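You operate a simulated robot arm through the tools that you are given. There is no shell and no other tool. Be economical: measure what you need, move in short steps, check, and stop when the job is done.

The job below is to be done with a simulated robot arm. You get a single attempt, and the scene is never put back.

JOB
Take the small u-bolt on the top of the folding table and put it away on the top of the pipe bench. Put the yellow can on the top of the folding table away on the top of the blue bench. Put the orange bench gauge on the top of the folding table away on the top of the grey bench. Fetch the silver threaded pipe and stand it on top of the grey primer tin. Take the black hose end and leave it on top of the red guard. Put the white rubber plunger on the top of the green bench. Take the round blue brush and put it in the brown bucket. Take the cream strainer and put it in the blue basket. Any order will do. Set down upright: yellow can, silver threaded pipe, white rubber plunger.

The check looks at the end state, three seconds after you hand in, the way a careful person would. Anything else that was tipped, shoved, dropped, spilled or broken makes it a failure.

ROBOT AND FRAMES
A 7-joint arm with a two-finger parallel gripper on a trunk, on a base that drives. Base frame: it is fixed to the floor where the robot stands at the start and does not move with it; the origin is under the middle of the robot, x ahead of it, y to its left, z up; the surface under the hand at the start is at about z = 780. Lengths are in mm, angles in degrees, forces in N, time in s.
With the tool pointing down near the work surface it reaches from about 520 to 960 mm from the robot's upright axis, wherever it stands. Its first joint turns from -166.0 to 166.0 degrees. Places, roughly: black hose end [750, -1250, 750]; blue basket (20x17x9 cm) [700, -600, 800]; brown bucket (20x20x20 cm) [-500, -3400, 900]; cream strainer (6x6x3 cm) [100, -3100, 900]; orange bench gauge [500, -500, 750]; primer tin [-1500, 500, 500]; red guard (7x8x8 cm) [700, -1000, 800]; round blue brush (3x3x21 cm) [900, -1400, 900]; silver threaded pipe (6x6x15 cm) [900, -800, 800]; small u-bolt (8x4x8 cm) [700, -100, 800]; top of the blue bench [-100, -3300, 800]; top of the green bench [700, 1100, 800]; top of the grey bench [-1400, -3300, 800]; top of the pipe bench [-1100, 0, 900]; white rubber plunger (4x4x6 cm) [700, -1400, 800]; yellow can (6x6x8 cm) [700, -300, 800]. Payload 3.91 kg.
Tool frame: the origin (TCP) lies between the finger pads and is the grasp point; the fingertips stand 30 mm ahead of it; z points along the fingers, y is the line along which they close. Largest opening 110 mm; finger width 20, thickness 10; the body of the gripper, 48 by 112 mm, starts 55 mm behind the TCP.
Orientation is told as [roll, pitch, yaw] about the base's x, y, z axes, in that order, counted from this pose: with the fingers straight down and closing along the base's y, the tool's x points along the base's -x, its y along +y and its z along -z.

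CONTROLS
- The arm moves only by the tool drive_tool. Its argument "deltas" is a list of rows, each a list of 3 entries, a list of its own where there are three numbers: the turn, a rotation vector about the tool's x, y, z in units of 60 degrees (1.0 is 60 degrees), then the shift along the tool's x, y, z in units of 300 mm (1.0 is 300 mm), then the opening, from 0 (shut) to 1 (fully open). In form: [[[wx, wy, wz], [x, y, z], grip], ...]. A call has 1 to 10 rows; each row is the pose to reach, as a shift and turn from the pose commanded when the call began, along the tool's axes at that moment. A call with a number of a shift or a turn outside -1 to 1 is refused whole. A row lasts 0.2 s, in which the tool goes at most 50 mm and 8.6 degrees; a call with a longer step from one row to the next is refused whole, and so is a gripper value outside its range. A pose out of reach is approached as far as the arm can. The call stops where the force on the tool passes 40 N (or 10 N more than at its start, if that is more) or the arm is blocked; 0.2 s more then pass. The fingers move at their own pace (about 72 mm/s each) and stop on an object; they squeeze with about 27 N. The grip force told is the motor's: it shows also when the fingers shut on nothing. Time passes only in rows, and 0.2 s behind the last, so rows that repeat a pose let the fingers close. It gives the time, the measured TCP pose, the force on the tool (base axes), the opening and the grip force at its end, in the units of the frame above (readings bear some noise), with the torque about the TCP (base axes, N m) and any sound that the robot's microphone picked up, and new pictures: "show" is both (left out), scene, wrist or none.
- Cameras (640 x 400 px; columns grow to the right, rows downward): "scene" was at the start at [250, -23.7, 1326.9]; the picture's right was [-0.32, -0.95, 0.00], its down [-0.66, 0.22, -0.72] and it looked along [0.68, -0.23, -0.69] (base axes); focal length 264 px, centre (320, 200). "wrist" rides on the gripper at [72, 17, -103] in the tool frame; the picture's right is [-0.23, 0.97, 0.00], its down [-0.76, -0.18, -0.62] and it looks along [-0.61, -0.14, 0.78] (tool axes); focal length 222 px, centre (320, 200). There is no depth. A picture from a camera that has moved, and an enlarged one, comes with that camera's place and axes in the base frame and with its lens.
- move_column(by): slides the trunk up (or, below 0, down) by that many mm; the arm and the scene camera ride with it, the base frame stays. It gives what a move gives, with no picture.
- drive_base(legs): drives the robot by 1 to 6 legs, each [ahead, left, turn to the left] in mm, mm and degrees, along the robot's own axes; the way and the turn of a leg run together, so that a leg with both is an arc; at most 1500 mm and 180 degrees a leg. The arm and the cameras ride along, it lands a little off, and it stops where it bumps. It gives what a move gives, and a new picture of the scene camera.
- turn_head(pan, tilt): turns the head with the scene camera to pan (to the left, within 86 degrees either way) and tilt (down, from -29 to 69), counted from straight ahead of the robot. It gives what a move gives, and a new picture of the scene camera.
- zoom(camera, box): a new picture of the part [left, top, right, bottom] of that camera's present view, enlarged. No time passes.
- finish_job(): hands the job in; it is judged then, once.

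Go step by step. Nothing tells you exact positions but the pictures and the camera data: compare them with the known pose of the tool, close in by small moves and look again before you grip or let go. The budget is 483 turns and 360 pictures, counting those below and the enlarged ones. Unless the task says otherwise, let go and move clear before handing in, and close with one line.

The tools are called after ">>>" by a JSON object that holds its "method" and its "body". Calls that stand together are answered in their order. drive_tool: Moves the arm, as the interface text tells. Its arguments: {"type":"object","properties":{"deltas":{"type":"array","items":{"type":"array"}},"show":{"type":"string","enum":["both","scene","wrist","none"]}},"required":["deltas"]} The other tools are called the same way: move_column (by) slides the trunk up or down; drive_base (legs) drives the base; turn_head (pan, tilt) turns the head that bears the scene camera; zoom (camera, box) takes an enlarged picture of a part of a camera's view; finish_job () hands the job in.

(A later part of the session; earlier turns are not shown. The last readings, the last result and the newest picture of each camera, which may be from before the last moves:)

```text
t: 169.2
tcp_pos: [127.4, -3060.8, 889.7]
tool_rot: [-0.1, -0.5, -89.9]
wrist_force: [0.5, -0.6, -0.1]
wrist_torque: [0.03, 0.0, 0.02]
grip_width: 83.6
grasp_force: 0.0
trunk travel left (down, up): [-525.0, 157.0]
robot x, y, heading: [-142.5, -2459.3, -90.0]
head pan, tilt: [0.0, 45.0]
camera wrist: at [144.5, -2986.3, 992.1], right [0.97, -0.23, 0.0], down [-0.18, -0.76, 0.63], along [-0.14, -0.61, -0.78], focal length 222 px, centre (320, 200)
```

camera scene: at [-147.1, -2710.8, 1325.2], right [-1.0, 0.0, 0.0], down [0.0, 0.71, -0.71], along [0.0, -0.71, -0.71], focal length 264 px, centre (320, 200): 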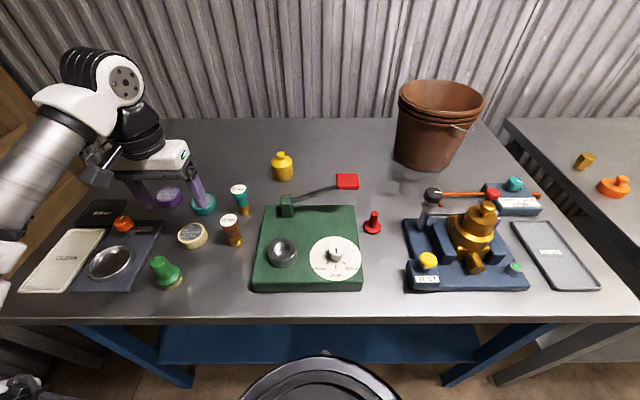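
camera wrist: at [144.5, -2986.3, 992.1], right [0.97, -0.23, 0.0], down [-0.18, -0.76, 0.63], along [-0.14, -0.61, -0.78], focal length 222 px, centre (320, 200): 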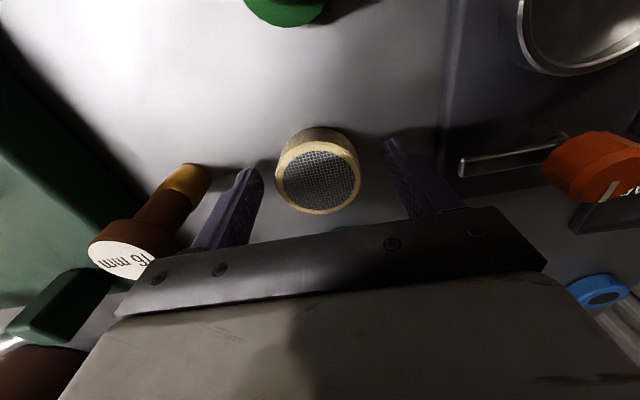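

>>> {"method": "drive_tool", "body": {"deltas": [[[0, 0, 0], [0, 0, 0.017], 0.76], [[0, 0, 0], [0, 0, 0.017], 0.3], [[0, 0, 0], [0, 0, 0.017], 0.3], [[0, 0, 0], [0, 0, 0.017], 0.3], [[0, 0, 0], [0, 0, -0.03], 0.3], [[0, 0, 0], [0, 0, -0.15], 0.3], [[0, 0, 0], [0, 0, -0.3], 0.3], [[0, 0, 0], [0, 0, -0.45], 0.3]]}}

```text
t: 171.0
tcp_pos: [126.6, -3059.8, 1024.6]
tool_rot: [-0.1, -0.2, -90.0]
wrist_force: [-0.3, 0.3, -0.6]
wrist_torque: [-0.02, -0.02, -0.03]
grip_width: 54.5
grasp_force: 27.2
trunk travel left (down, up): [-525.0, 157.0]
robot x, y, heading: [-147.6, -2460.5, -90.3]
head pan, tilt: [0.0, 45.0]
camera scene: at [-147.2, -2710.7, 1325.1], right [-1.0, 0.0, 0.0], down [0.0, 0.71, -0.71], along [0.0, -0.71, -0.71], focal length 264 px, centre (320, 200)
camera wrist: at [143.0, -2986.9, 1127.3], right [0.97, -0.23, 0.0], down [-0.18, -0.76, 0.63], along [-0.14, -0.61, -0.78], focal length 222 px, centre (320, 200)
```

scene: 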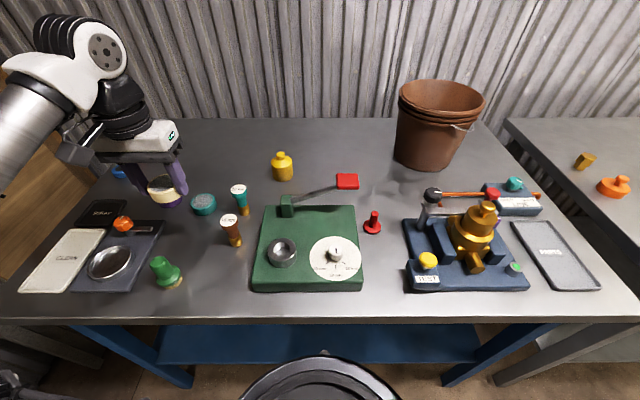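
wrist: 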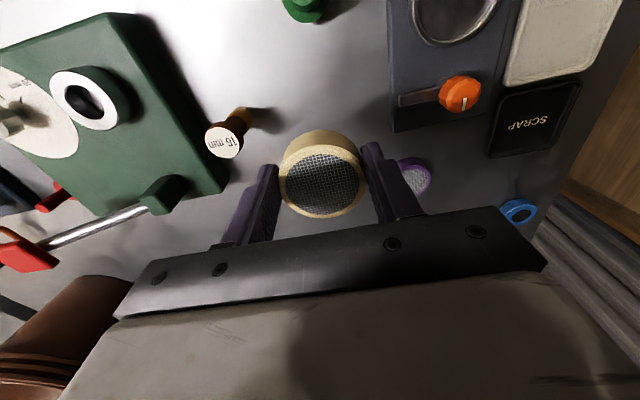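

Strainer held. Center the arm and drive back to the folding table by the blue basket.

>>> {"method": "drive_tool", "body": {"deltas": [[[0, 0, 0], [0.02, -0.15, -0.06], 0.3], [[0, 0, 0], [0.05, -0.3, -0.12], 0.3], [[0, 0, 0], [0.08, -0.45, -0.12], 0.3], [[0, 0, 0], [0.1, -0.6, -0.12], 0.3], [[0, 0, 0], [0.1, -0.75, -0.12], 0.3], [[0, 0, 0], [0.1, -0.9, -0.12], 0.3]], "show": "none"}}

>>> {"method": "drive_base", "body": {"legs": [[-1400, -100, 0], [-460, 0, 0], [0, 0, 90], [200, 0, 0]]}}

```text
t: 172.4
tcp_pos: [-140.3, -3027.5, 1061.8]
tool_rot: [0.0, -0.4, -89.9]
wrist_force: [0.3, -0.3, -0.9]
wrist_torque: [-0.03, -0.02, -0.03]
grip_width: 54.8
grasp_force: 27.2
trunk travel left (down, up): [-525.0, 157.0]
robot x, y, heading: [-149.9, -2463.7, -90.1]
head pan, tilt: [0.0, 45.0]
```

```text
t: 186.9
tcp_pos: [529.4, -585.7, 1062.2]
tool_rot: [-0.1, -0.2, -1.3]
wrist_force: [0.3, -0.5, -1.5]
wrist_torque: [0.02, 0.03, -0.01]
grip_width: 54.7
grasp_force: 26.8
trunk travel left (down, up): [-525.0, 157.0]
robot x, y, heading: [-40.9, -581.8, -1.9]
head pan, tilt: [0.0, 45.0]
camera scene: at [216.9, -584.5, 1324.9], right [-0.03, -1.0, 0.0], down [-0.71, 0.02, -0.71], along [0.71, -0.02, -0.71], focal length 264 px, centre (320, 200)
```

scene: 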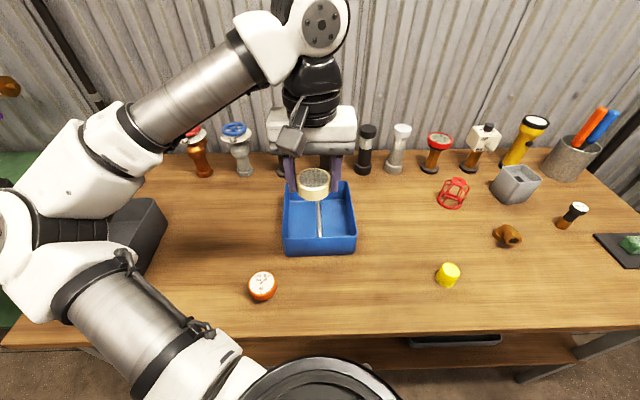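

The basket has a bar across its middle; I'll check its shape, and rotate the tool 90° so the strainer fits one half.

>>> {"method": "zoom", "body": {"camera": "scene", "box": [260, 150, 380, 270]}}

>>> {"method": "drive_tool", "body": {"deltas": [[[0, 0, -0.14], [0, 0, 0], 0.3], [[0, 0, -0.28], [0, 0, 0], 0.3], [[0, 0, -0.42], [0, 0, 0], 0.3], [[0, 0, -0.56], [0, 0, 0], 0.3], [[0, 0, -0.7], [0, 0, 0], 0.3], [[0, 0, -0.84], [0, 0, 0], 0.3], [[0, 0, -0.98], [0, 0, 0], 0.3]], "show": "none"}}

>>> {"method": "drive_tool", "body": {"deltas": [[[0, 0, -0.14], [0, 0, 0], 0.3], [[0, 0, -0.28], [-0.1, 0, 0], 0.3], [[0, 0, -0.42], [-0.1, 0, 0], 0.3], [[0, 0, -0.52], [-0.1, 0, 0], 0.3]]}}

```text
3.33 times, centred on (320, 210) of scene
camera zoom: at [216.9, -584.5, 1324.9], right [-0.03, -1.0, 0.0], down [-0.71, 0.02, -0.71], along [0.71, -0.02, -0.71], focal length 881 px, centre (320, 167)
```

zoom: 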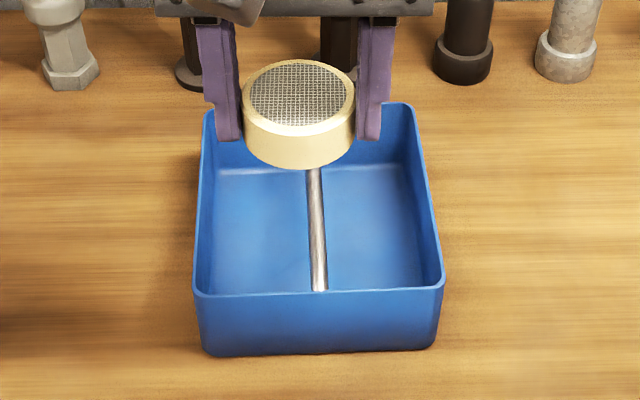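

```text
t: 188.5
tcp_pos: [528.3, -586.0, 1062.7]
tool_rot: [-0.4, -0.1, 57.6]
wrist_force: [0.1, -0.5, -1.1]
wrist_torque: [0.02, 0.02, 0.02]
grip_width: 54.6
grasp_force: 26.9
trunk travel left (down, up): [-525.0, 157.0]
robot x, y, heading: [-38.2, -578.9, -1.8]
head pan, tilt: [0.0, 45.0]
```

```text
t: 189.5
tcp_pos: [543.6, -560.4, 1062.5]
tool_rot: [-0.5, 0.3, 88.8]
wrist_force: [0.0, 0.9, -0.8]
wrist_torque: [-0.01, -0.04, -0.01]
grip_width: 54.7
grasp_force: 27.3
trunk travel left (down, up): [-525.0, 157.0]
robot x, y, heading: [-34.4, -579.2, -1.6]
head pan, tilt: [0.0, 45.0]
camera scene: at [216.3, -584.6, 1325.1], right [-0.03, -1.0, 0.0], down [-0.71, 0.02, -0.71], along [0.71, -0.02, -0.71], focal length 264 px, centre (320, 200)
camera wrist: at [525.4, -631.8, 1165.8], right [-0.97, 0.25, -0.01], down [0.19, 0.76, 0.62], along [0.16, 0.6, -0.78], focal length 222 px, centre (320, 200)
```

scene: 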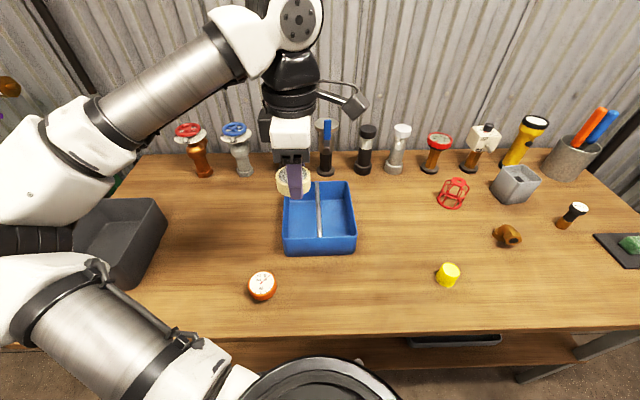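
wrist: 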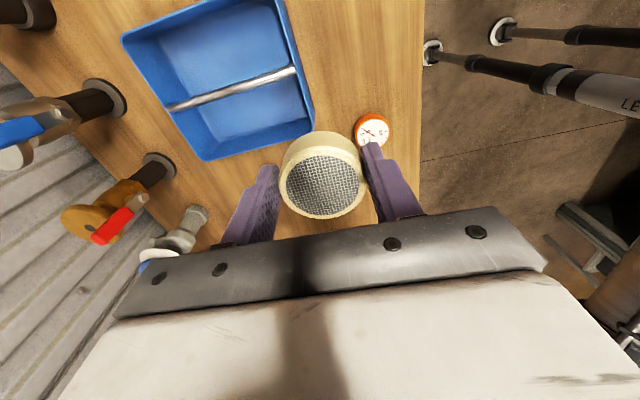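

>>> {"method": "drive_tool", "body": {"deltas": [[[0, 0, 0], [-0.01, -0.12, 0.05], 0.3], [[0, 0, 0], [-0.02, -0.24, 0.1], 0.3], [[0, 0, 0], [-0.035, -0.357, 0.15], 0.3], [[0, 0, 0], [-0.035, -0.357, 0.3], 0.3], [[0, 0, 0], [-0.035, -0.357, 0.42], 0.3], [[0, 0, 0], [-0.035, -0.357, 0.42], 0.3]]}}

>>> {"method": "zoom", "body": {"camera": "scene", "box": [260, 150, 380, 270]}}

```text
t: 190.9
tcp_pos: [654.6, -553.9, 934.9]
tool_rot: [-0.4, 0.1, 88.7]
wrist_force: [0.3, -0.3, -0.2]
wrist_torque: [0.04, 0.0, 0.02]
grip_width: 54.7
grasp_force: 26.4
trunk travel left (down, up): [-525.0, 157.0]
robot x, y, heading: [-37.6, -581.2, -1.9]
head pan, tilt: [0.0, 45.0]
camera scene: at [216.3, -584.6, 1325.1], right [-0.03, -1.0, 0.0], down [-0.71, 0.02, -0.71], along [0.71, -0.02, -0.71], focal length 264 px, centre (320, 200)
camera wrist: at [635.1, -625.0, 1038.1], right [-0.97, 0.25, -0.01], down [0.19, 0.76, 0.62], along [0.16, 0.6, -0.78], focal length 222 px, centre (320, 200)
```

scene: 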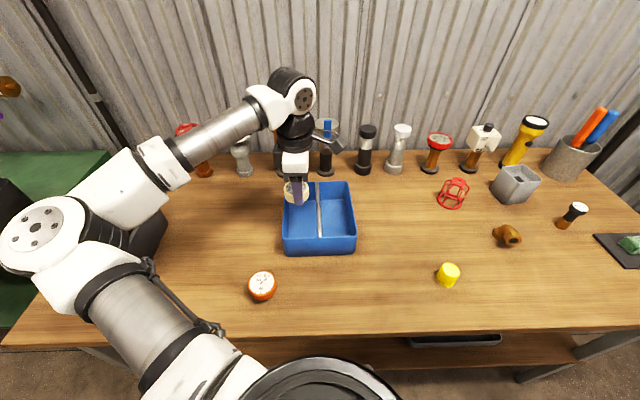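
wrist: 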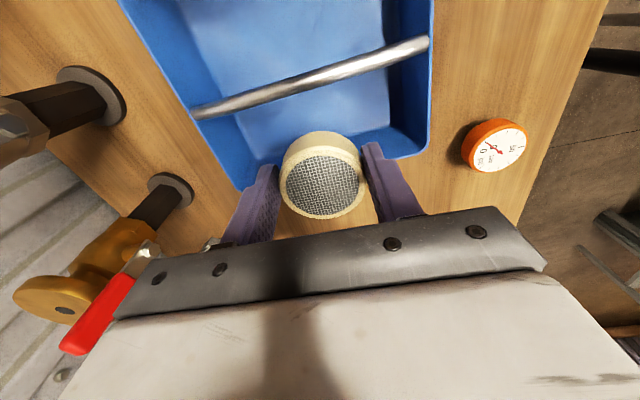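

```text
3.33 times, centred on (320, 210) of scene
camera zoom: at [216.3, -584.6, 1325.1], right [-0.03, -1.0, 0.0], down [-0.71, 0.02, -0.71], along [0.71, -0.02, -0.71], focal length 881 px, centre (320, 167)
```

zoom: 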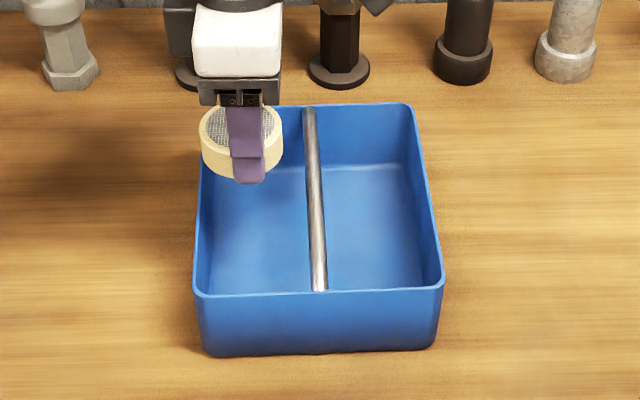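

>>> {"method": "drive_tool", "body": {"deltas": [[[0, 0, 0], [0.008, 0.01, 0.06], 0.3], [[0, 0, 0], [0.008, 0.01, 0.11], 0.3], [[0, 0, 0], [0.008, 0.01, 0.15], 0.3], [[0, 0, 0], [0.008, 0.01, 0.18], 0.3]]}}

>>> {"method": "zoom", "body": {"camera": "scene", "box": [260, 150, 380, 270]}}

```text
t: 191.9
tcp_pos: [650.6, -555.7, 883.6]
tool_rot: [-0.4, -0.1, 88.8]
wrist_force: [-0.8, 0.6, -0.3]
wrist_torque: [-0.04, 0.0, 0.02]
grip_width: 54.7
grasp_force: 26.9
trunk travel left (down, up): [-525.0, 157.0]
robot x, y, heading: [-33.6, -580.8, -1.7]
head pan, tilt: [0.0, 45.0]
camera scene: at [216.4, -584.5, 1325.1], right [-0.03, -1.0, 0.0], down [-0.71, 0.02, -0.71], along [0.71, -0.02, -0.71], focal length 264 px, centre (320, 200)
camera wrist: at [631.0, -627.8, 985.6], right [-0.97, 0.25, -0.01], down [0.19, 0.76, 0.62], along [0.16, 0.6, -0.78], focal length 222 px, centre (320, 200)
```

scene: 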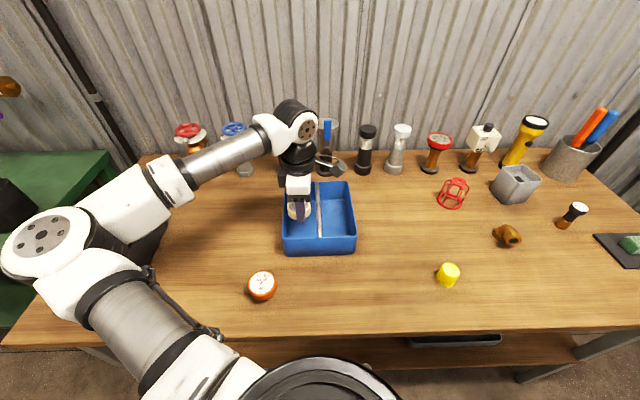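
wrist: 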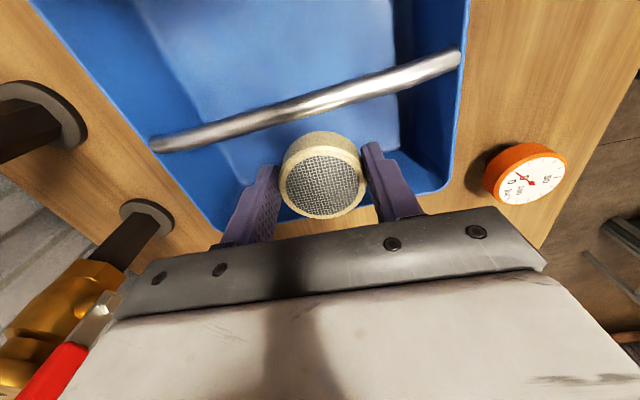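

```text
3.33 times, centred on (320, 210) of scene
camera zoom: at [216.4, -584.5, 1325.1], right [-0.03, -1.0, 0.0], down [-0.71, 0.02, -0.71], along [0.71, -0.02, -0.71], focal length 881 px, centre (320, 167)
```

zoom: 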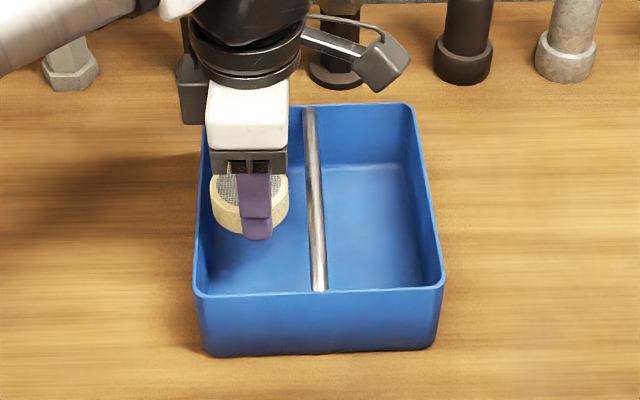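

>>> {"method": "drive_tool", "body": {"deltas": [[[0, 0, 0], [0, 0, 0.06], 0.3], [[0, 0, 0], [0, 0, 0.11], 0.3], [[0, 0, 0], [0, 0, 0.15], 0.3], [[0, 0, 0], [0, 0, 0.175], 0.3], [[0, 0, 0], [0, 0, 0.19], 0.3]]}}

```text
t: 193.1
tcp_pos: [651.2, -555.8, 827.5]
tool_rot: [-0.4, 0.0, 88.7]
wrist_force: [0.7, 0.2, -0.3]
wrist_torque: [0.02, -0.01, 0.02]
grip_width: 54.7
grasp_force: 27.3
trunk travel left (down, up): [-525.0, 157.0]
robot x, y, heading: [-36.6, -579.5, -1.8]
head pan, tilt: [0.0, 45.0]
camera scene: at [216.3, -584.5, 1325.1], right [-0.03, -1.0, 0.0], down [-0.71, 0.02, -0.71], along [0.71, -0.02, -0.71], focal length 264 px, centre (320, 200)
camera wrist: at [631.2, -626.9, 929.5], right [-0.97, 0.25, -0.01], down [0.19, 0.76, 0.62], along [0.16, 0.6, -0.78], focal length 222 px, centre (320, 200)
```

scene: 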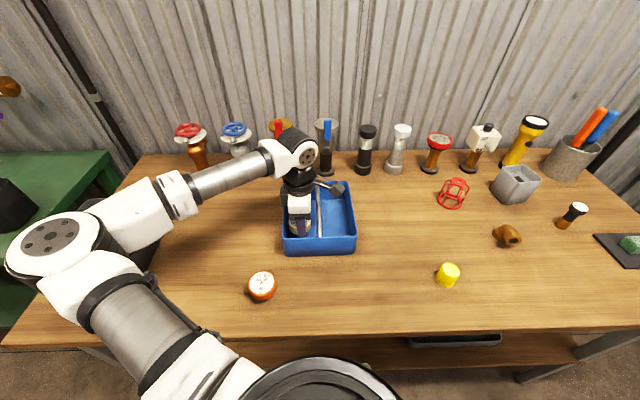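
wrist: 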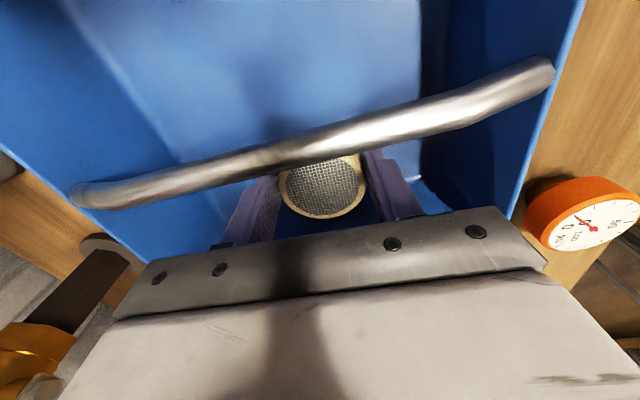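

>>> {"method": "drive_tool", "body": {"deltas": [[[0, 0, 0], [0, 0, 0.01], 0.3], [[0, 0, 0], [0, 0, 0.01], 0.75], [[0, 0, 0], [0, 0, 0.01], 0.75], [[0, 0, 0], [0, 0, -0.06], 0.75], [[0, 0, 0], [0, 0, -0.2], 0.75], [[0, 0, 0], [0, 0, -0.35], 0.75], [[0, 0, 0], [0, 0, -0.5], 0.75], [[0, 0, 0], [0, 0, -0.65], 0.75]]}}

```text
t: 194.9
tcp_pos: [648.1, -554.2, 1021.8]
tool_rot: [-0.4, 0.1, 88.7]
wrist_force: [-0.6, 0.8, 0.5]
wrist_torque: [0.01, -0.01, -0.01]
grip_width: 82.3
grasp_force: 0.0
trunk travel left (down, up): [-525.0, 157.0]
robot x, y, heading: [-37.6, -579.5, -1.6]
head pan, tilt: [0.0, 45.0]
camera scene: at [216.0, -584.7, 1325.1], right [-0.03, -1.0, 0.0], down [-0.71, 0.02, -0.71], along [0.71, -0.02, -0.71], focal length 264 px, centre (320, 200)
camera wrist: at [628.1, -627.0, 1124.3], right [-0.97, 0.25, -0.01], down [0.19, 0.76, 0.62], along [0.16, 0.6, -0.78], focal length 222 px, centre (320, 200)
```

scene: 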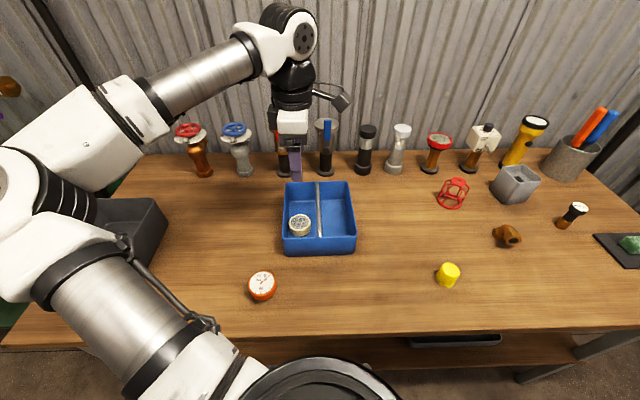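
wrist: 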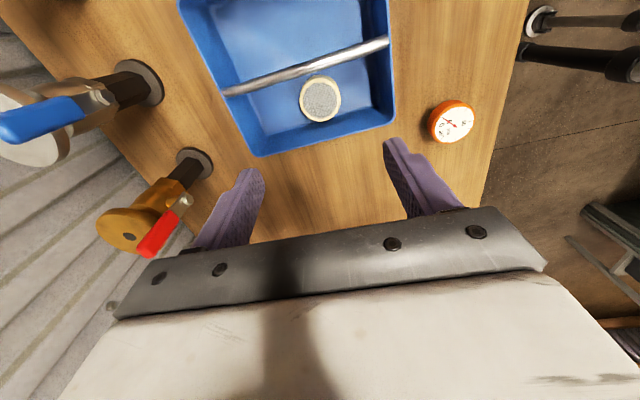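

Strainer rests in the basket. Rotate the wrist back, and move along to the red guard and hose end.

>>> {"method": "drive_tool", "body": {"deltas": [[[0, 0, 0.14], [0, 0, 0], 0.75], [[0, 0, 0.28], [0, 0.1, -0.05], 0.75], [[0, 0, 0.42], [0, 0.2, -0.1], 0.75], [[0, 0, 0.56], [0, 0.3, -0.1], 0.75], [[0, 0, 0.7], [0, 0.35, -0.1], 0.75], [[0, 0, 0.84], [0, 0.35, -0.1], 0.75], [[0, 0, 0.98], [0, 0.35, -0.1], 0.75]], "show": "none"}}

>>> {"method": "drive_tool", "body": {"deltas": [[[0, 0, 0.14], [0, 0, 0], 0.75], [[0, 0, 0.28], [0, 0, 0], 0.75], [[0, 0, 0.42], [0, 0, 0], 0.75], [[0, 0, 0.52], [0, 0, 0], 0.75]], "show": "none"}}

>>> {"method": "drive_base", "body": {"legs": [[0, -540, 1.7]]}}

```text
t: 196.5
tcp_pos: [543.7, -551.6, 1049.0]
tool_rot: [-0.1, -0.3, 29.7]
wrist_force: [-0.4, -0.5, 0.2]
wrist_torque: [0.01, 0.05, 0.04]
grip_width: 82.6
grasp_force: 0.0
trunk travel left (down, up): [-525.0, 157.0]
robot x, y, heading: [-36.1, -580.2, -1.6]
head pan, tilt: [0.0, 45.0]
```

```text
t: 197.5
tcp_pos: [544.3, -552.6, 1050.6]
tool_rot: [-0.1, -0.4, -1.5]
wrist_force: [0.1, -1.2, 0.1]
wrist_torque: [0.01, 0.04, 0.0]
grip_width: 82.4
grasp_force: 0.0
trunk travel left (down, up): [-525.0, 157.0]
robot x, y, heading: [-38.6, -580.3, -1.6]
head pan, tilt: [0.0, 45.0]
```

```text
t: 202.3
tcp_pos: [533.6, -1087.8, 1051.6]
tool_rot: [-0.1, -0.3, 0.2]
wrist_force: [0.6, 0.6, -0.3]
wrist_torque: [0.01, 0.0, -0.02]
grip_width: 82.2
grasp_force: 0.1
trunk travel left (down, up): [-525.0, 157.0]
robot x, y, heading: [-46.4, -1132.9, -0.2]
head pan, tilt: [0.0, 45.0]
camera scene: at [207.5, -1128.9, 1325.1], right [0.0, -1.0, 0.0], down [-0.71, 0.0, -0.71], along [0.71, 0.0, -0.71], focal length 264 px, centre (320, 200)
```

scene: 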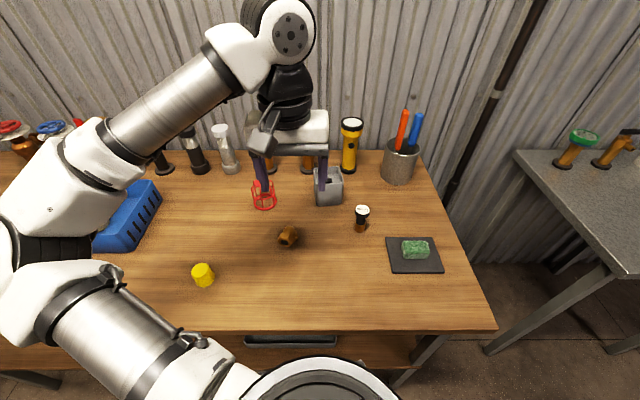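

>>> {"method": "zoom", "body": {"camera": "scene", "box": [240, 165, 400, 265]}}

>>> {"method": "drive_tool", "body": {"deltas": [[[0, 0, 0], [-0.05, -0.12, 0.08], 0.6], [[0, 0, 0], [-0.1, -0.24, 0.16], 0.6], [[0, 0, 0], [-0.2, -0.36, 0.2], 0.6], [[0, 0, 0], [-0.3, -0.46, 0.2], 0.6], [[0, 0, 0], [-0.4, -0.48, 0.23], 0.6], [[0, 0, 0], [-0.4, -0.48, 0.23], 0.6]]}}

```text
4.00 times, centred on (320, 215) of scene
camera zoom: at [207.5, -1128.9, 1325.1], right [0.0, -1.0, 0.0], down [-0.71, 0.0, -0.71], along [0.71, 0.0, -0.71], focal length 1057 px, centre (320, 140)
```

zoom: 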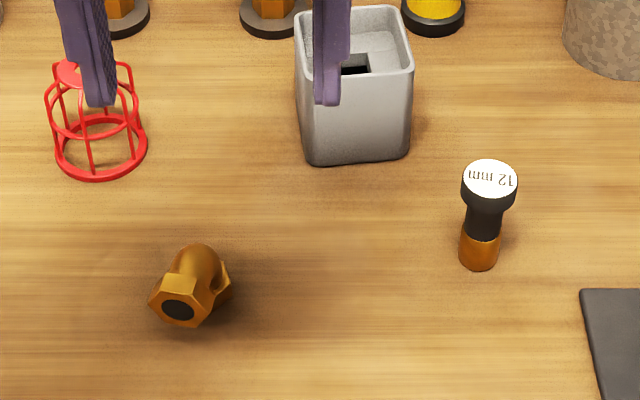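

```text
t: 203.7
tcp_pos: [656.3, -1231.3, 983.4]
tool_rot: [0.0, -0.3, 0.1]
wrist_force: [-0.6, 0.1, 0.7]
wrist_torque: [-0.01, -0.01, 0.02]
grip_width: 65.9
grasp_force: 0.0
trunk travel left (down, up): [-525.0, 157.0]
robot x, y, heading: [-43.4, -1133.3, -0.4]
head pan, tilt: [0.0, 45.0]
camera scene: at [207.4, -1128.8, 1325.1], right [0.0, -1.0, 0.0], down [-0.71, 0.0, -0.71], along [0.71, 0.0, -0.71], focal length 264 px, centre (320, 200)
camera wrist: at [582.4, -1214.1, 1084.8], right [0.22, 0.97, 0.0], down [0.76, -0.17, 0.63], along [0.61, -0.14, -0.78], focal length 222 px, centre (320, 200)
```

scene: 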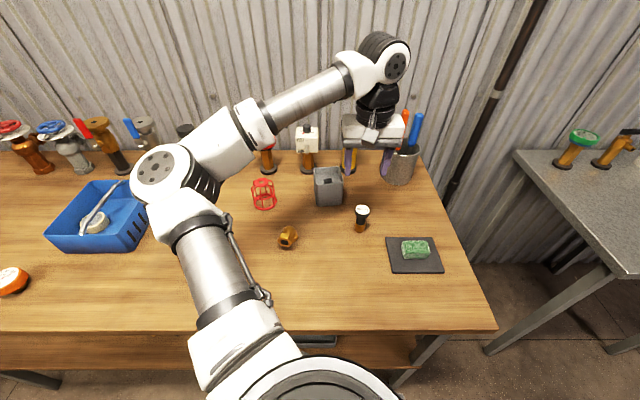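
wrist: 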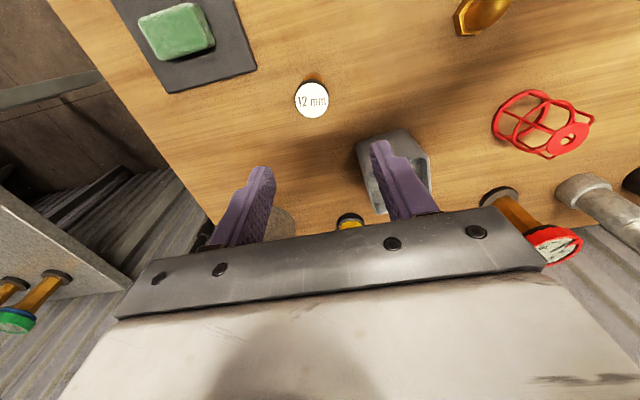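

>>> {"method": "drive_tool", "body": {"deltas": [[[0, 0, 0], [0.042, -0.01, 0.12], 0.6], [[0, 0, 0], [0.042, -0.01, 0.25], 0.6], [[0, 0, 0], [0.042, -0.01, 0.35], 0.6]], "show": "wrist"}}

```text
t: 204.5
tcp_pos: [642.3, -1233.8, 877.7]
tool_rot: [-0.1, -0.4, 0.3]
wrist_force: [-0.3, 0.6, 0.3]
wrist_torque: [0.02, 0.04, 0.02]
grip_width: 65.9
grasp_force: 0.0
trunk travel left (down, up): [-525.0, 157.0]
robot x, y, heading: [-43.4, -1135.5, -0.3]
head pan, tilt: [0.0, 45.0]
camera wrist: at [569.4, -1216.3, 980.9], right [0.22, 0.97, 0.0], down [0.76, -0.17, 0.63], along [0.61, -0.14, -0.78], focal length 222 px, centre (320, 200)
```

wrist: 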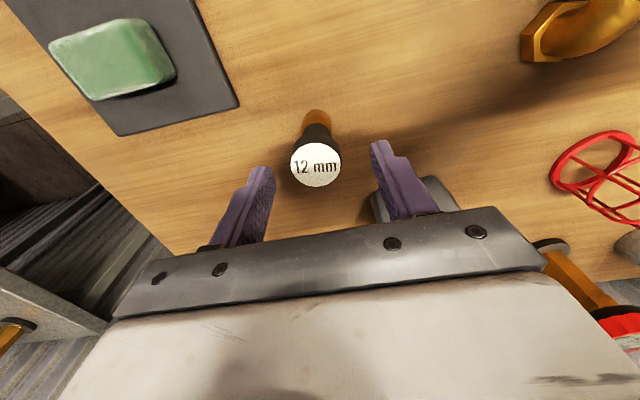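

>>> {"method": "drive_tool", "body": {"deltas": [[[0, 0, 0], [0, -0.006, 0.06], 0.6], [[0, 0, 0], [0, -0.006, 0.115], 0.6], [[0, 0, 0], [0, -0.006, 0.115], 0.1], [[0, 0, 0], [0, -0.006, 0.115], 0.1], [[0, 0, 0], [0, -0.006, 0.115], 0.1], [[0, 0, 0], [0, -0.006, 0.115], 0.1]], "show": "wrist"}}

```text
t: 205.9
tcp_pos: [644.1, -1237.4, 842.8]
tool_rot: [0.0, -0.5, 0.2]
wrist_force: [-0.5, 0.6, 0.3]
wrist_torque: [-0.01, -0.01, 0.01]
grip_width: 33.0
grasp_force: 26.8
trunk travel left (down, up): [-525.0, 157.0]
robot x, y, heading: [-47.3, -1129.5, -0.2]
head pan, tilt: [0.0, 45.0]
camera wrist: at [570.6, -1218.8, 945.6], right [0.22, 0.97, 0.0], down [0.76, -0.17, 0.63], along [0.61, -0.14, -0.78], focal length 222 px, centre (320, 200)
```

wrist: 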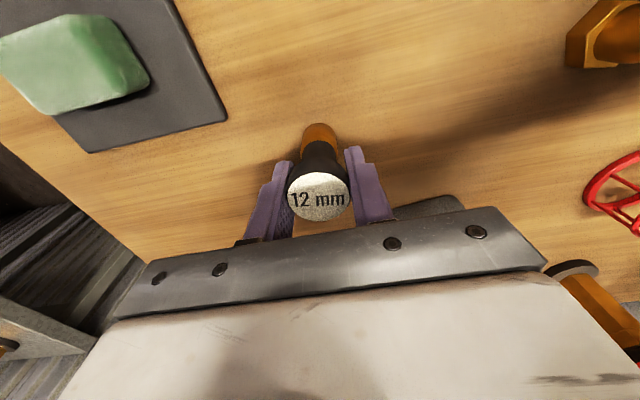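

>>> {"method": "drive_tool", "body": {"deltas": [[[0, 0, 0], [0, 0, -0.1], 0.1], [[0, 0, 0], [0, 0, -0.25], 0.1], [[0, 0, 0], [0, 0, -0.4], 0.1], [[0, 0, 0], [0, 0, -0.5], 0.1], [[0, 0, 0], [-0.05, 0.15, -0.5], 0.1], [[0, 0, 0], [-0.1, 0.3, -0.5], 0.1], [[0, 0, 0], [-0.15, 0.45, -0.5], 0.1], [[0, 0, 0], [-0.2, 0.6, -0.5], 0.1], [[0, 0, 0], [-0.25, 0.75, -0.5], 0.1], [[0, 0, 0], [-0.28, 0.87, -0.45], 0.1]]}}

>>> {"method": "zoom", "body": {"camera": "scene", "box": [220, 140, 320, 240]}}

```text
t: 208.1
tcp_pos: [726.1, -975.1, 975.1]
tool_rot: [0.0, -0.3, 0.3]
wrist_force: [-0.5, -0.4, -1.7]
wrist_torque: [0.0, 0.0, -0.02]
grip_width: 33.1
grasp_force: 27.1
trunk travel left (down, up): [-525.0, 157.0]
robot x, y, heading: [-45.1, -1129.9, -0.2]
head pan, tilt: [0.0, 45.0]
camera scene: at [207.8, -1128.5, 1325.1], right [0.0, -1.0, 0.0], down [-0.71, 0.0, -0.71], along [0.71, 0.0, -0.71], focal length 264 px, centre (320, 200)
camera wrist: at [653.3, -957.5, 1079.4], right [0.22, 0.97, 0.0], down [0.76, -0.17, 0.63], along [0.61, -0.14, -0.78], focal length 222 px, centre (320, 200)
```

scene: 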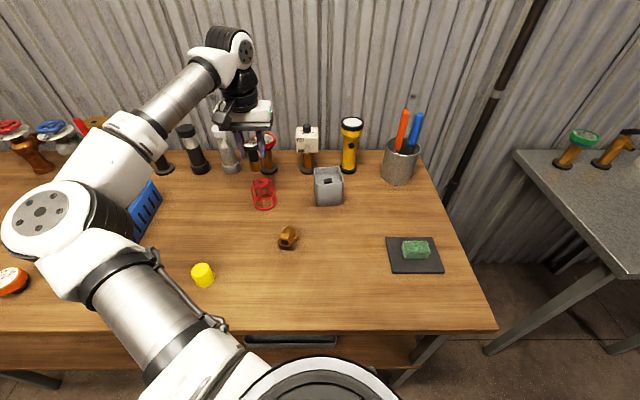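
wrist: 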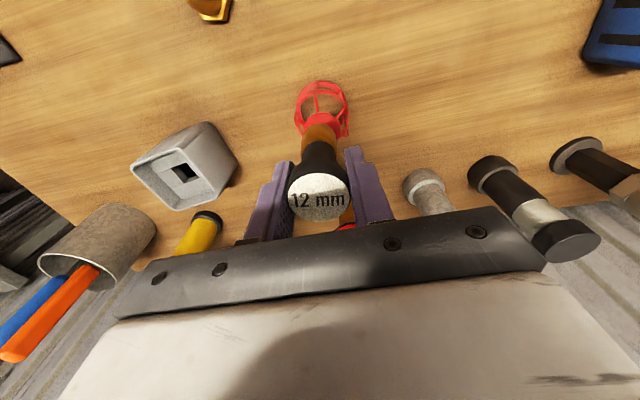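

```text
4.00 times, centred on (270, 190) of scene
camera zoom: at [207.8, -1128.5, 1325.1], right [0.0, -1.0, 0.0], down [-0.71, 0.0, -0.71], along [0.71, 0.0, -0.71], focal length 1057 px, centre (520, 240)
```

zoom: 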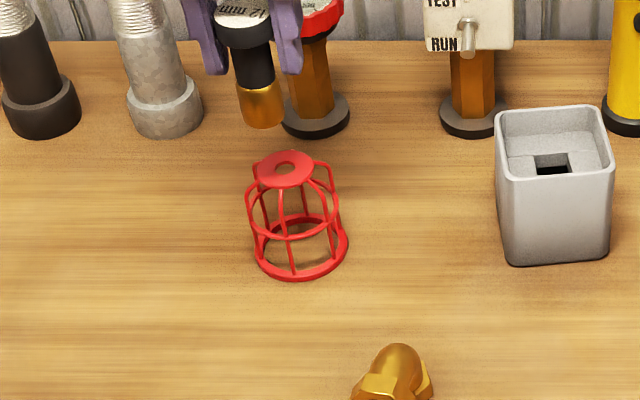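

>>> {"method": "drive_tool", "body": {"deltas": [[[0, 0, 0], [-0.05, -0.004, 0], 0.1], [[0, 0, 0], [-0.05, -0.004, 0.07], 0.1], [[0, 0, 0], [-0.05, -0.004, 0.12], 0.1], [[0, 0, 0], [-0.05, -0.004, 0.13], 0.1]], "show": "wrist"}}

>>> {"method": "zoom", "body": {"camera": "scene", "box": [240, 150, 290, 220]}}

>>> {"method": "zoom", "body": {"camera": "wrist", "box": [270, 60, 380, 200]}}

```text
t: 209.1
tcp_pos: [741.2, -977.5, 938.8]
tool_rot: [-0.2, -0.4, 0.2]
wrist_force: [0.2, -0.3, -2.4]
wrist_torque: [0.0, 0.0, 0.04]
grip_width: 32.8
grasp_force: 26.5
trunk travel left (down, up): [-525.0, 157.0]
robot x, y, heading: [-46.4, -1131.4, -0.2]
head pan, tilt: [0.0, 45.0]
camera wrist: at [667.5, -959.4, 1041.6], right [0.22, 0.97, 0.0], down [0.76, -0.17, 0.63], along [0.61, -0.14, -0.78], focal length 222 px, centre (320, 200)
```

wrist: 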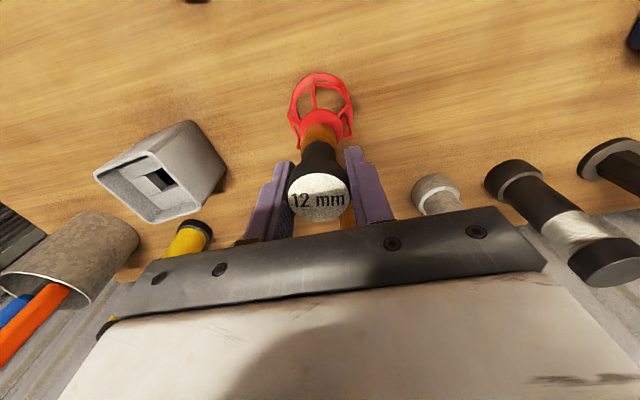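

```text
5.71 times, centred on (265, 185) of scene
camera zoom: at [207.6, -1128.8, 1325.1], right [0.0, -1.0, 0.0], down [-0.71, 0.0, -0.71], along [0.71, 0.0, -0.71], focal length 1510 px, centre (634, 286)
```

zoom: 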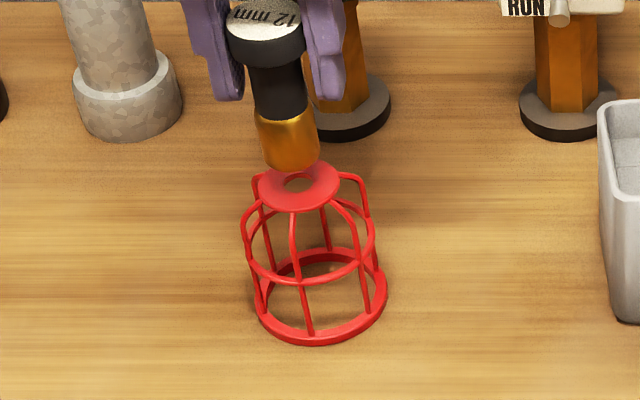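

```text
2.86 times, centred on (325, 130) of wrist
camera zoom: at [667.5, -959.4, 1041.6], right [0.22, 0.97, 0.0], down [0.76, -0.17, 0.63], along [0.61, -0.14, -0.78], focal length 635 px, centre (306, 400)
```

zoom: 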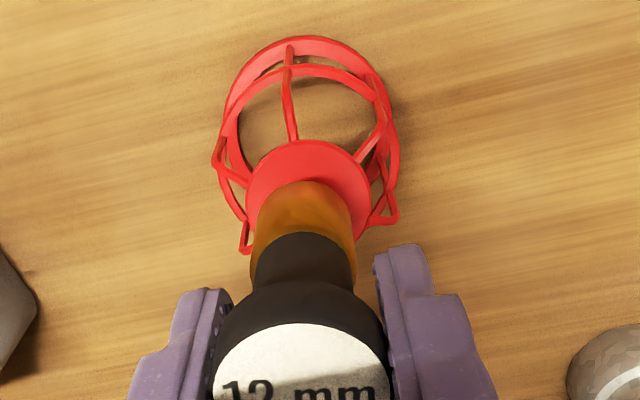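

Well aligned. Descend gently to contact.

>>> {"method": "drive_tool", "body": {"deltas": [[[0, 0, 0], [-0.005, -0.003, 0.02], 0.1], [[0, 0, 0], [-0.005, -0.003, 0.03], 0.1], [[0, 0, 0], [-0.005, -0.003, 0.036], 0.1], [[0, 0, 0], [-0.005, -0.003, 0.042], 0.1]], "show": "none"}}

>>> {"method": "zoom", "body": {"camera": "scene", "box": [240, 150, 290, 220]}}

```text
t: 210.1
tcp_pos: [742.1, -977.2, 926.6]
tool_rot: [0.0, -0.4, 0.3]
wrist_force: [-0.3, -0.1, -1.0]
wrist_torque: [-0.01, -0.01, 0.0]
grip_width: 33.1
grasp_force: 27.2
trunk travel left (down, up): [-525.0, 157.0]
robot x, y, heading: [-46.1, -1130.4, -0.1]
head pan, tilt: [0.0, 45.0]
```

```text
5.71 times, centred on (265, 185) of scene
camera zoom: at [207.7, -1128.8, 1325.1], right [0.0, -1.0, 0.0], down [-0.71, 0.0, -0.71], along [0.71, 0.0, -0.71], focal length 1510 px, centre (634, 286)
```

zoom: 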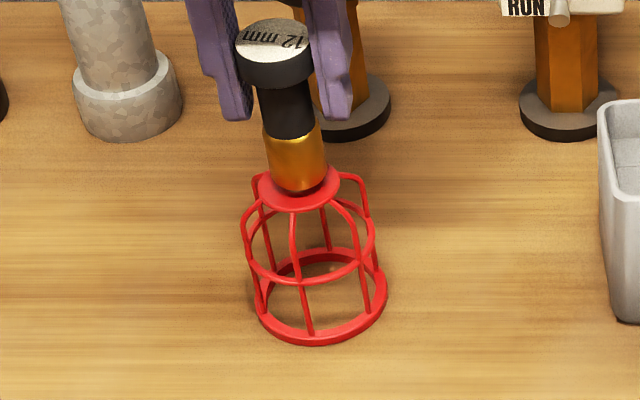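

>>> {"method": "drive_tool", "body": {"deltas": [[[0, 0, 0], [0, 0, 0.004], 0.1], [[0, 0, 0], [0, 0, 0.008], 0.1], [[0, 0, 0], [0, 0, 0.012], 0.1]], "show": "none"}}

```text
t: 210.9
tcp_pos: [742.7, -978.0, 923.7]
tool_rot: [-0.1, -0.3, 0.1]
wrist_force: [0.0, -0.1, -1.4]
wrist_torque: [0.0, -0.01, 0.03]
grip_width: 33.0
grasp_force: 27.1
trunk travel left (down, up): [-525.0, 157.0]
robot x, y, heading: [-46.4, -1136.3, -0.4]
head pan, tilt: [0.0, 45.0]
```

>>> {"method": "drive_tool", "body": {"deltas": [[[0, 0, 0], [0, 0, 0.004], 0.1], [[0, 0, 0], [0, 0, 0.007], 0.1]], "show": "none"}}

```text
t: 211.5
tcp_pos: [742.7, -978.2, 921.2]
tool_rot: [0.0, -0.3, 0.2]
wrist_force: [0.5, 1.1, 0.1]
wrist_torque: [0.04, 0.0, -0.01]
grip_width: 33.3
grasp_force: 27.2
trunk travel left (down, up): [-525.0, 157.0]
robot x, y, heading: [-49.3, -1132.4, 0.2]
head pan, tilt: [0.0, 45.0]
```

>>> {"method": "drive_tool", "body": {"deltas": [[[0, 0, 0], [0, 0, 0.003], 0.1], [[0, 0, 0], [0, 0, 0.006], 0.1]], "show": "none"}}

>>> {"method": "zoom", "body": {"camera": "scene", "box": [240, 150, 290, 220]}}

```text
t: 212.1
tcp_pos: [743.1, -976.1, 919.5]
tool_rot: [-0.1, -0.5, 0.2]
wrist_force: [2.8, 0.2, 10.2]
wrist_torque: [0.03, -0.09, -0.01]
grip_width: 33.3
grasp_force: 26.7
trunk travel left (down, up): [-525.0, 157.0]
robot x, y, heading: [-47.8, -1130.5, -0.0]
head pan, tilt: [0.0, 45.0]
```

```text
5.71 times, centred on (265, 185) of scene
camera zoom: at [206.7, -1129.0, 1325.5], right [0.0, -1.0, 0.0], down [-0.71, 0.0, -0.71], along [0.71, 0.0, -0.71], focal length 1510 px, centre (634, 286)
```

zoom: 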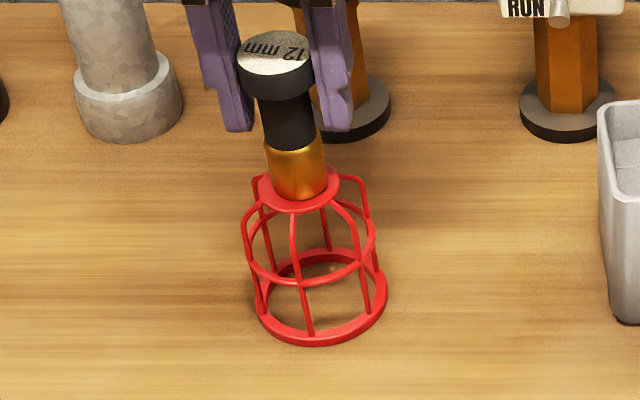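

>>> {"method": "drive_tool", "body": {"deltas": [[[0, 0, 0], [0, 0, -0.003], 0.1], [[0, 0, 0], [0, 0, -0.003], 0.4], [[0, 0, 0], [0, 0, -0.003], 0.55], [[0, 0, 0], [0, 0, -0.06], 0.55], [[0, 0, 0], [0, 0, -0.16], 0.55], [[0, 0, 0], [0, 0, -0.3], 0.55], [[0, 0, 0], [0, 0, -0.45], 0.55]]}}

>>> {"method": "zoom", "body": {"camera": "scene", "box": [160, 120, 290, 220]}}

```text
t: 213.7
tcp_pos: [740.9, -978.1, 1053.1]
tool_rot: [-0.2, -0.3, 0.1]
wrist_force: [-0.4, 0.0, -0.1]
wrist_torque: [-0.02, 0.0, -0.01]
grip_width: 60.3
grasp_force: 0.0
trunk travel left (down, up): [-525.0, 157.0]
robot x, y, heading: [-44.4, -1129.3, -0.3]
head pan, tilt: [0.0, 45.0]
camera scene: at [207.2, -1129.1, 1325.1], right [0.0, -1.0, 0.0], down [-0.71, 0.0, -0.71], along [0.71, 0.0, -0.71], focal length 264 px, centre (320, 200)
camera wrist: at [668.9, -959.9, 1157.3], right [0.22, 0.97, 0.0], down [0.76, -0.18, 0.63], along [0.61, -0.14, -0.78], focal length 222 px, centre (320, 200)
```

scene: 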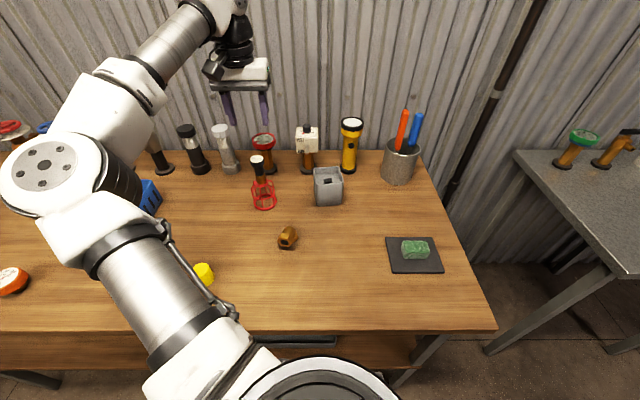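
wrist: 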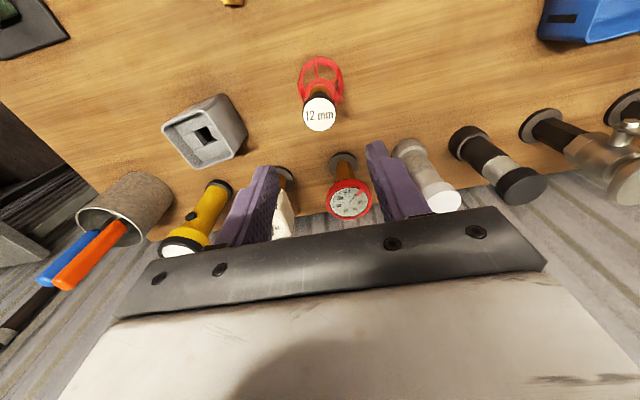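

```text
4.00 times, centred on (225, 170) of scene
camera zoom: at [207.2, -1129.1, 1325.1], right [0.0, -1.0, 0.0], down [-0.71, 0.0, -0.71], along [0.71, 0.0, -0.71], focal length 1057 px, centre (700, 320)
```

zoom: 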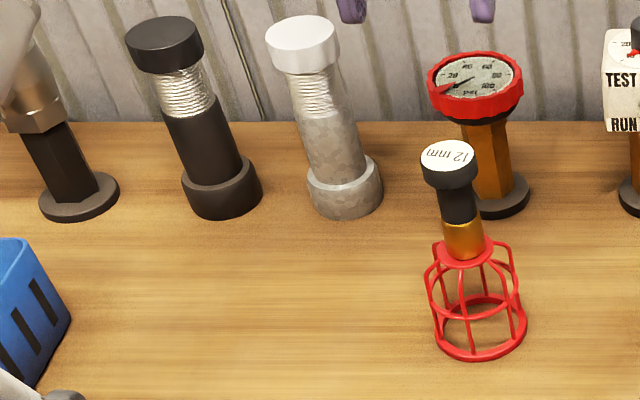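

The hose end stands on the guard. Now move along for the blue brush in the cup.

>>> {"method": "drive_tool", "body": {"deltas": [[[0, 0, 0], [0.1, -0.1, 0], 0.5], [[0, 0, 0], [0.25, -0.15, 0], 0.5], [[0, 0, 0], [0.4, -0.2, -0.02], 0.5], [[0, 0, 0], [0.55, -0.25, -0.04], 0.5]], "show": "none"}}

>>> {"method": "drive_base", "body": {"legs": [[0, -200, 0]]}}

>>> {"method": "zoom", "body": {"camera": "scene", "box": [270, 80, 430, 200]}}

```text
t: 214.7
tcp_pos: [576.7, -1055.2, 1066.1]
tool_rot: [-0.1, -0.4, 0.2]
wrist_force: [-0.6, 0.1, 0.8]
wrist_torque: [0.01, -0.01, 0.0]
grip_width: 55.1
grasp_force: 0.0
trunk travel left (down, up): [-525.0, 157.0]
robot x, y, heading: [-43.4, -1131.5, -0.3]
head pan, tilt: [0.0, 45.0]
```

```text
t: 216.9
tcp_pos: [576.9, -1255.2, 1064.5]
tool_rot: [-0.1, -0.4, 0.1]
wrist_force: [-0.2, 0.2, 0.6]
wrist_torque: [0.0, -0.03, 0.01]
grip_width: 55.3
grasp_force: 0.0
trunk travel left (down, up): [-525.0, 157.0]
robot x, y, heading: [-51.4, -1332.6, -0.5]
head pan, tilt: [0.0, 45.0]
camera scene: at [206.7, -1328.7, 1325.1], right [0.0, -1.0, 0.0], down [-0.71, 0.0, -0.71], along [0.71, 0.0, -0.71], focal length 264 px, centre (320, 200)
```

scene: 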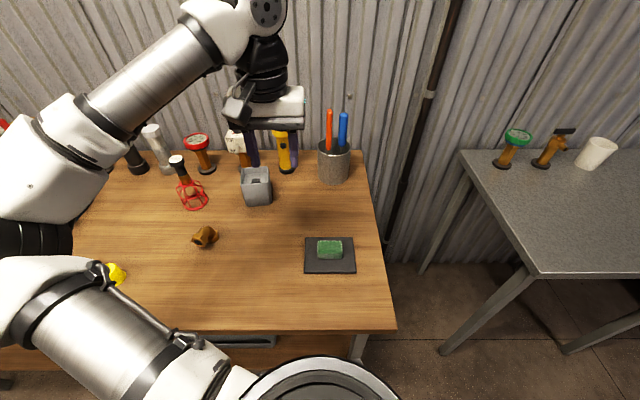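

```text
3.33 times, centred on (350, 140) of scene
camera zoom: at [206.7, -1328.7, 1325.1], right [0.0, -1.0, 0.0], down [-0.71, 0.0, -0.71], along [0.71, 0.0, -0.71], focal length 881 px, centre (220, 400)
```

zoom: 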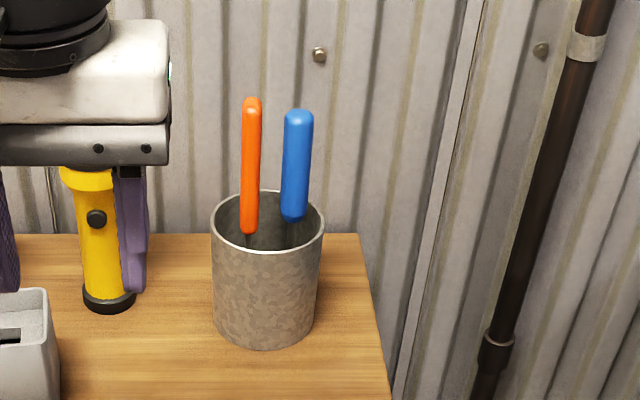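

The blue brush's handle stands in the cup near (880, -1393), top about z 985, with the orange one beside it. I'll rotate the tool so the fingers close along x, move closer, and check.

>>> {"method": "drive_base", "body": {"legs": [[60, 0, 0.5]]}}

>>> {"method": "drive_tool", "body": {"deltas": [[[0, 0, -0.14], [0, 0, -0.05], 0.5], [[0, 0, -0.28], [0, -0.08, -0.1], 0.5], [[0, 0, -0.42], [0, -0.16, -0.15], 0.5], [[0, 0, -0.56], [0, -0.24, -0.15], 0.5], [[0, 0, -0.7], [0, -0.32, -0.15], 0.5], [[0, 0, -0.84], [0, -0.4, -0.15], 0.5], [[0, 0, -0.98], [0, -0.45, -0.15], 0.5]], "show": "none"}}

>>> {"method": "drive_tool", "body": {"deltas": [[[0, 0, -0.14], [0, 0, 0], 0.5], [[0, 0, -0.28], [0, 0, 0], 0.5], [[0, 0, -0.42], [0, 0, 0], 0.5], [[0, 0, -0.52], [0, 0, 0], 0.5]], "show": "scene"}}

```text
t: 217.8
tcp_pos: [636.5, -1250.4, 1065.3]
tool_rot: [-0.1, -0.3, 0.6]
wrist_force: [-0.2, 0.5, -0.8]
wrist_torque: [0.04, 0.01, 0.0]
grip_width: 54.9
grasp_force: 0.0
trunk travel left (down, up): [-525.0, 157.0]
robot x, y, heading: [10.1, -1331.3, 0.4]
head pan, tilt: [0.0, 45.0]
camera scene: at [266.7, -1326.5, 1324.9], right [0.0, -1.0, 0.0], down [-0.71, 0.0, -0.71], along [0.71, 0.0, -0.71], focal length 264 px, centre (320, 200)
```

scene: 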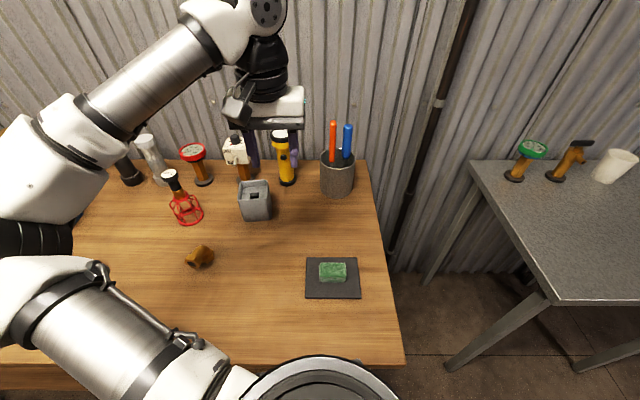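

```text
t: 219.4
tcp_pos: [638.6, -1385.2, 1109.8]
tool_rot: [-0.4, 0.0, 59.5]
wrist_force: [0.0, 0.3, 0.3]
wrist_torque: [-0.04, 0.0, 0.04]
grip_width: 54.9
grasp_force: 0.0
trunk travel left (down, up): [-525.0, 157.0]
robot x, y, heading: [14.6, -1330.5, 0.1]
head pan, tilt: [0.0, 45.0]
```

```text
t: 220.4
tcp_pos: [638.0, -1384.3, 1112.4]
tool_rot: [-0.5, 0.1, 90.7]
wrist_force: [0.2, 0.3, 0.5]
wrist_torque: [-0.01, -0.01, 0.0]
grip_width: 55.0
grasp_force: 0.2
trunk travel left (down, up): [-525.0, 157.0]
robot x, y, heading: [15.6, -1328.4, 0.3]
head pan, tilt: [0.0, 45.0]
camera scene: at [265.9, -1326.6, 1325.1], right [0.0, -1.0, 0.0], down [-0.71, 0.0, -0.71], along [0.71, 0.0, -0.71], focal length 264 px, centre (320, 200)
```

scene: 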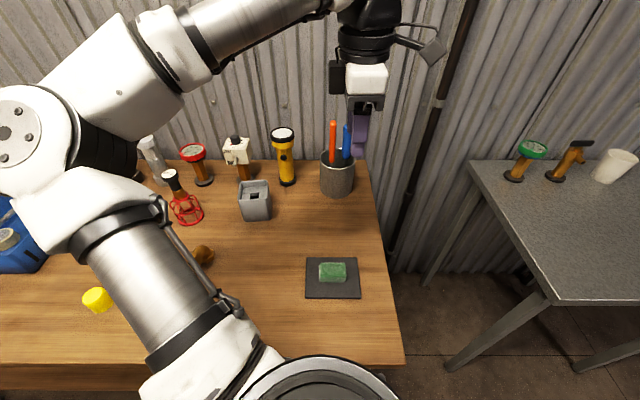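

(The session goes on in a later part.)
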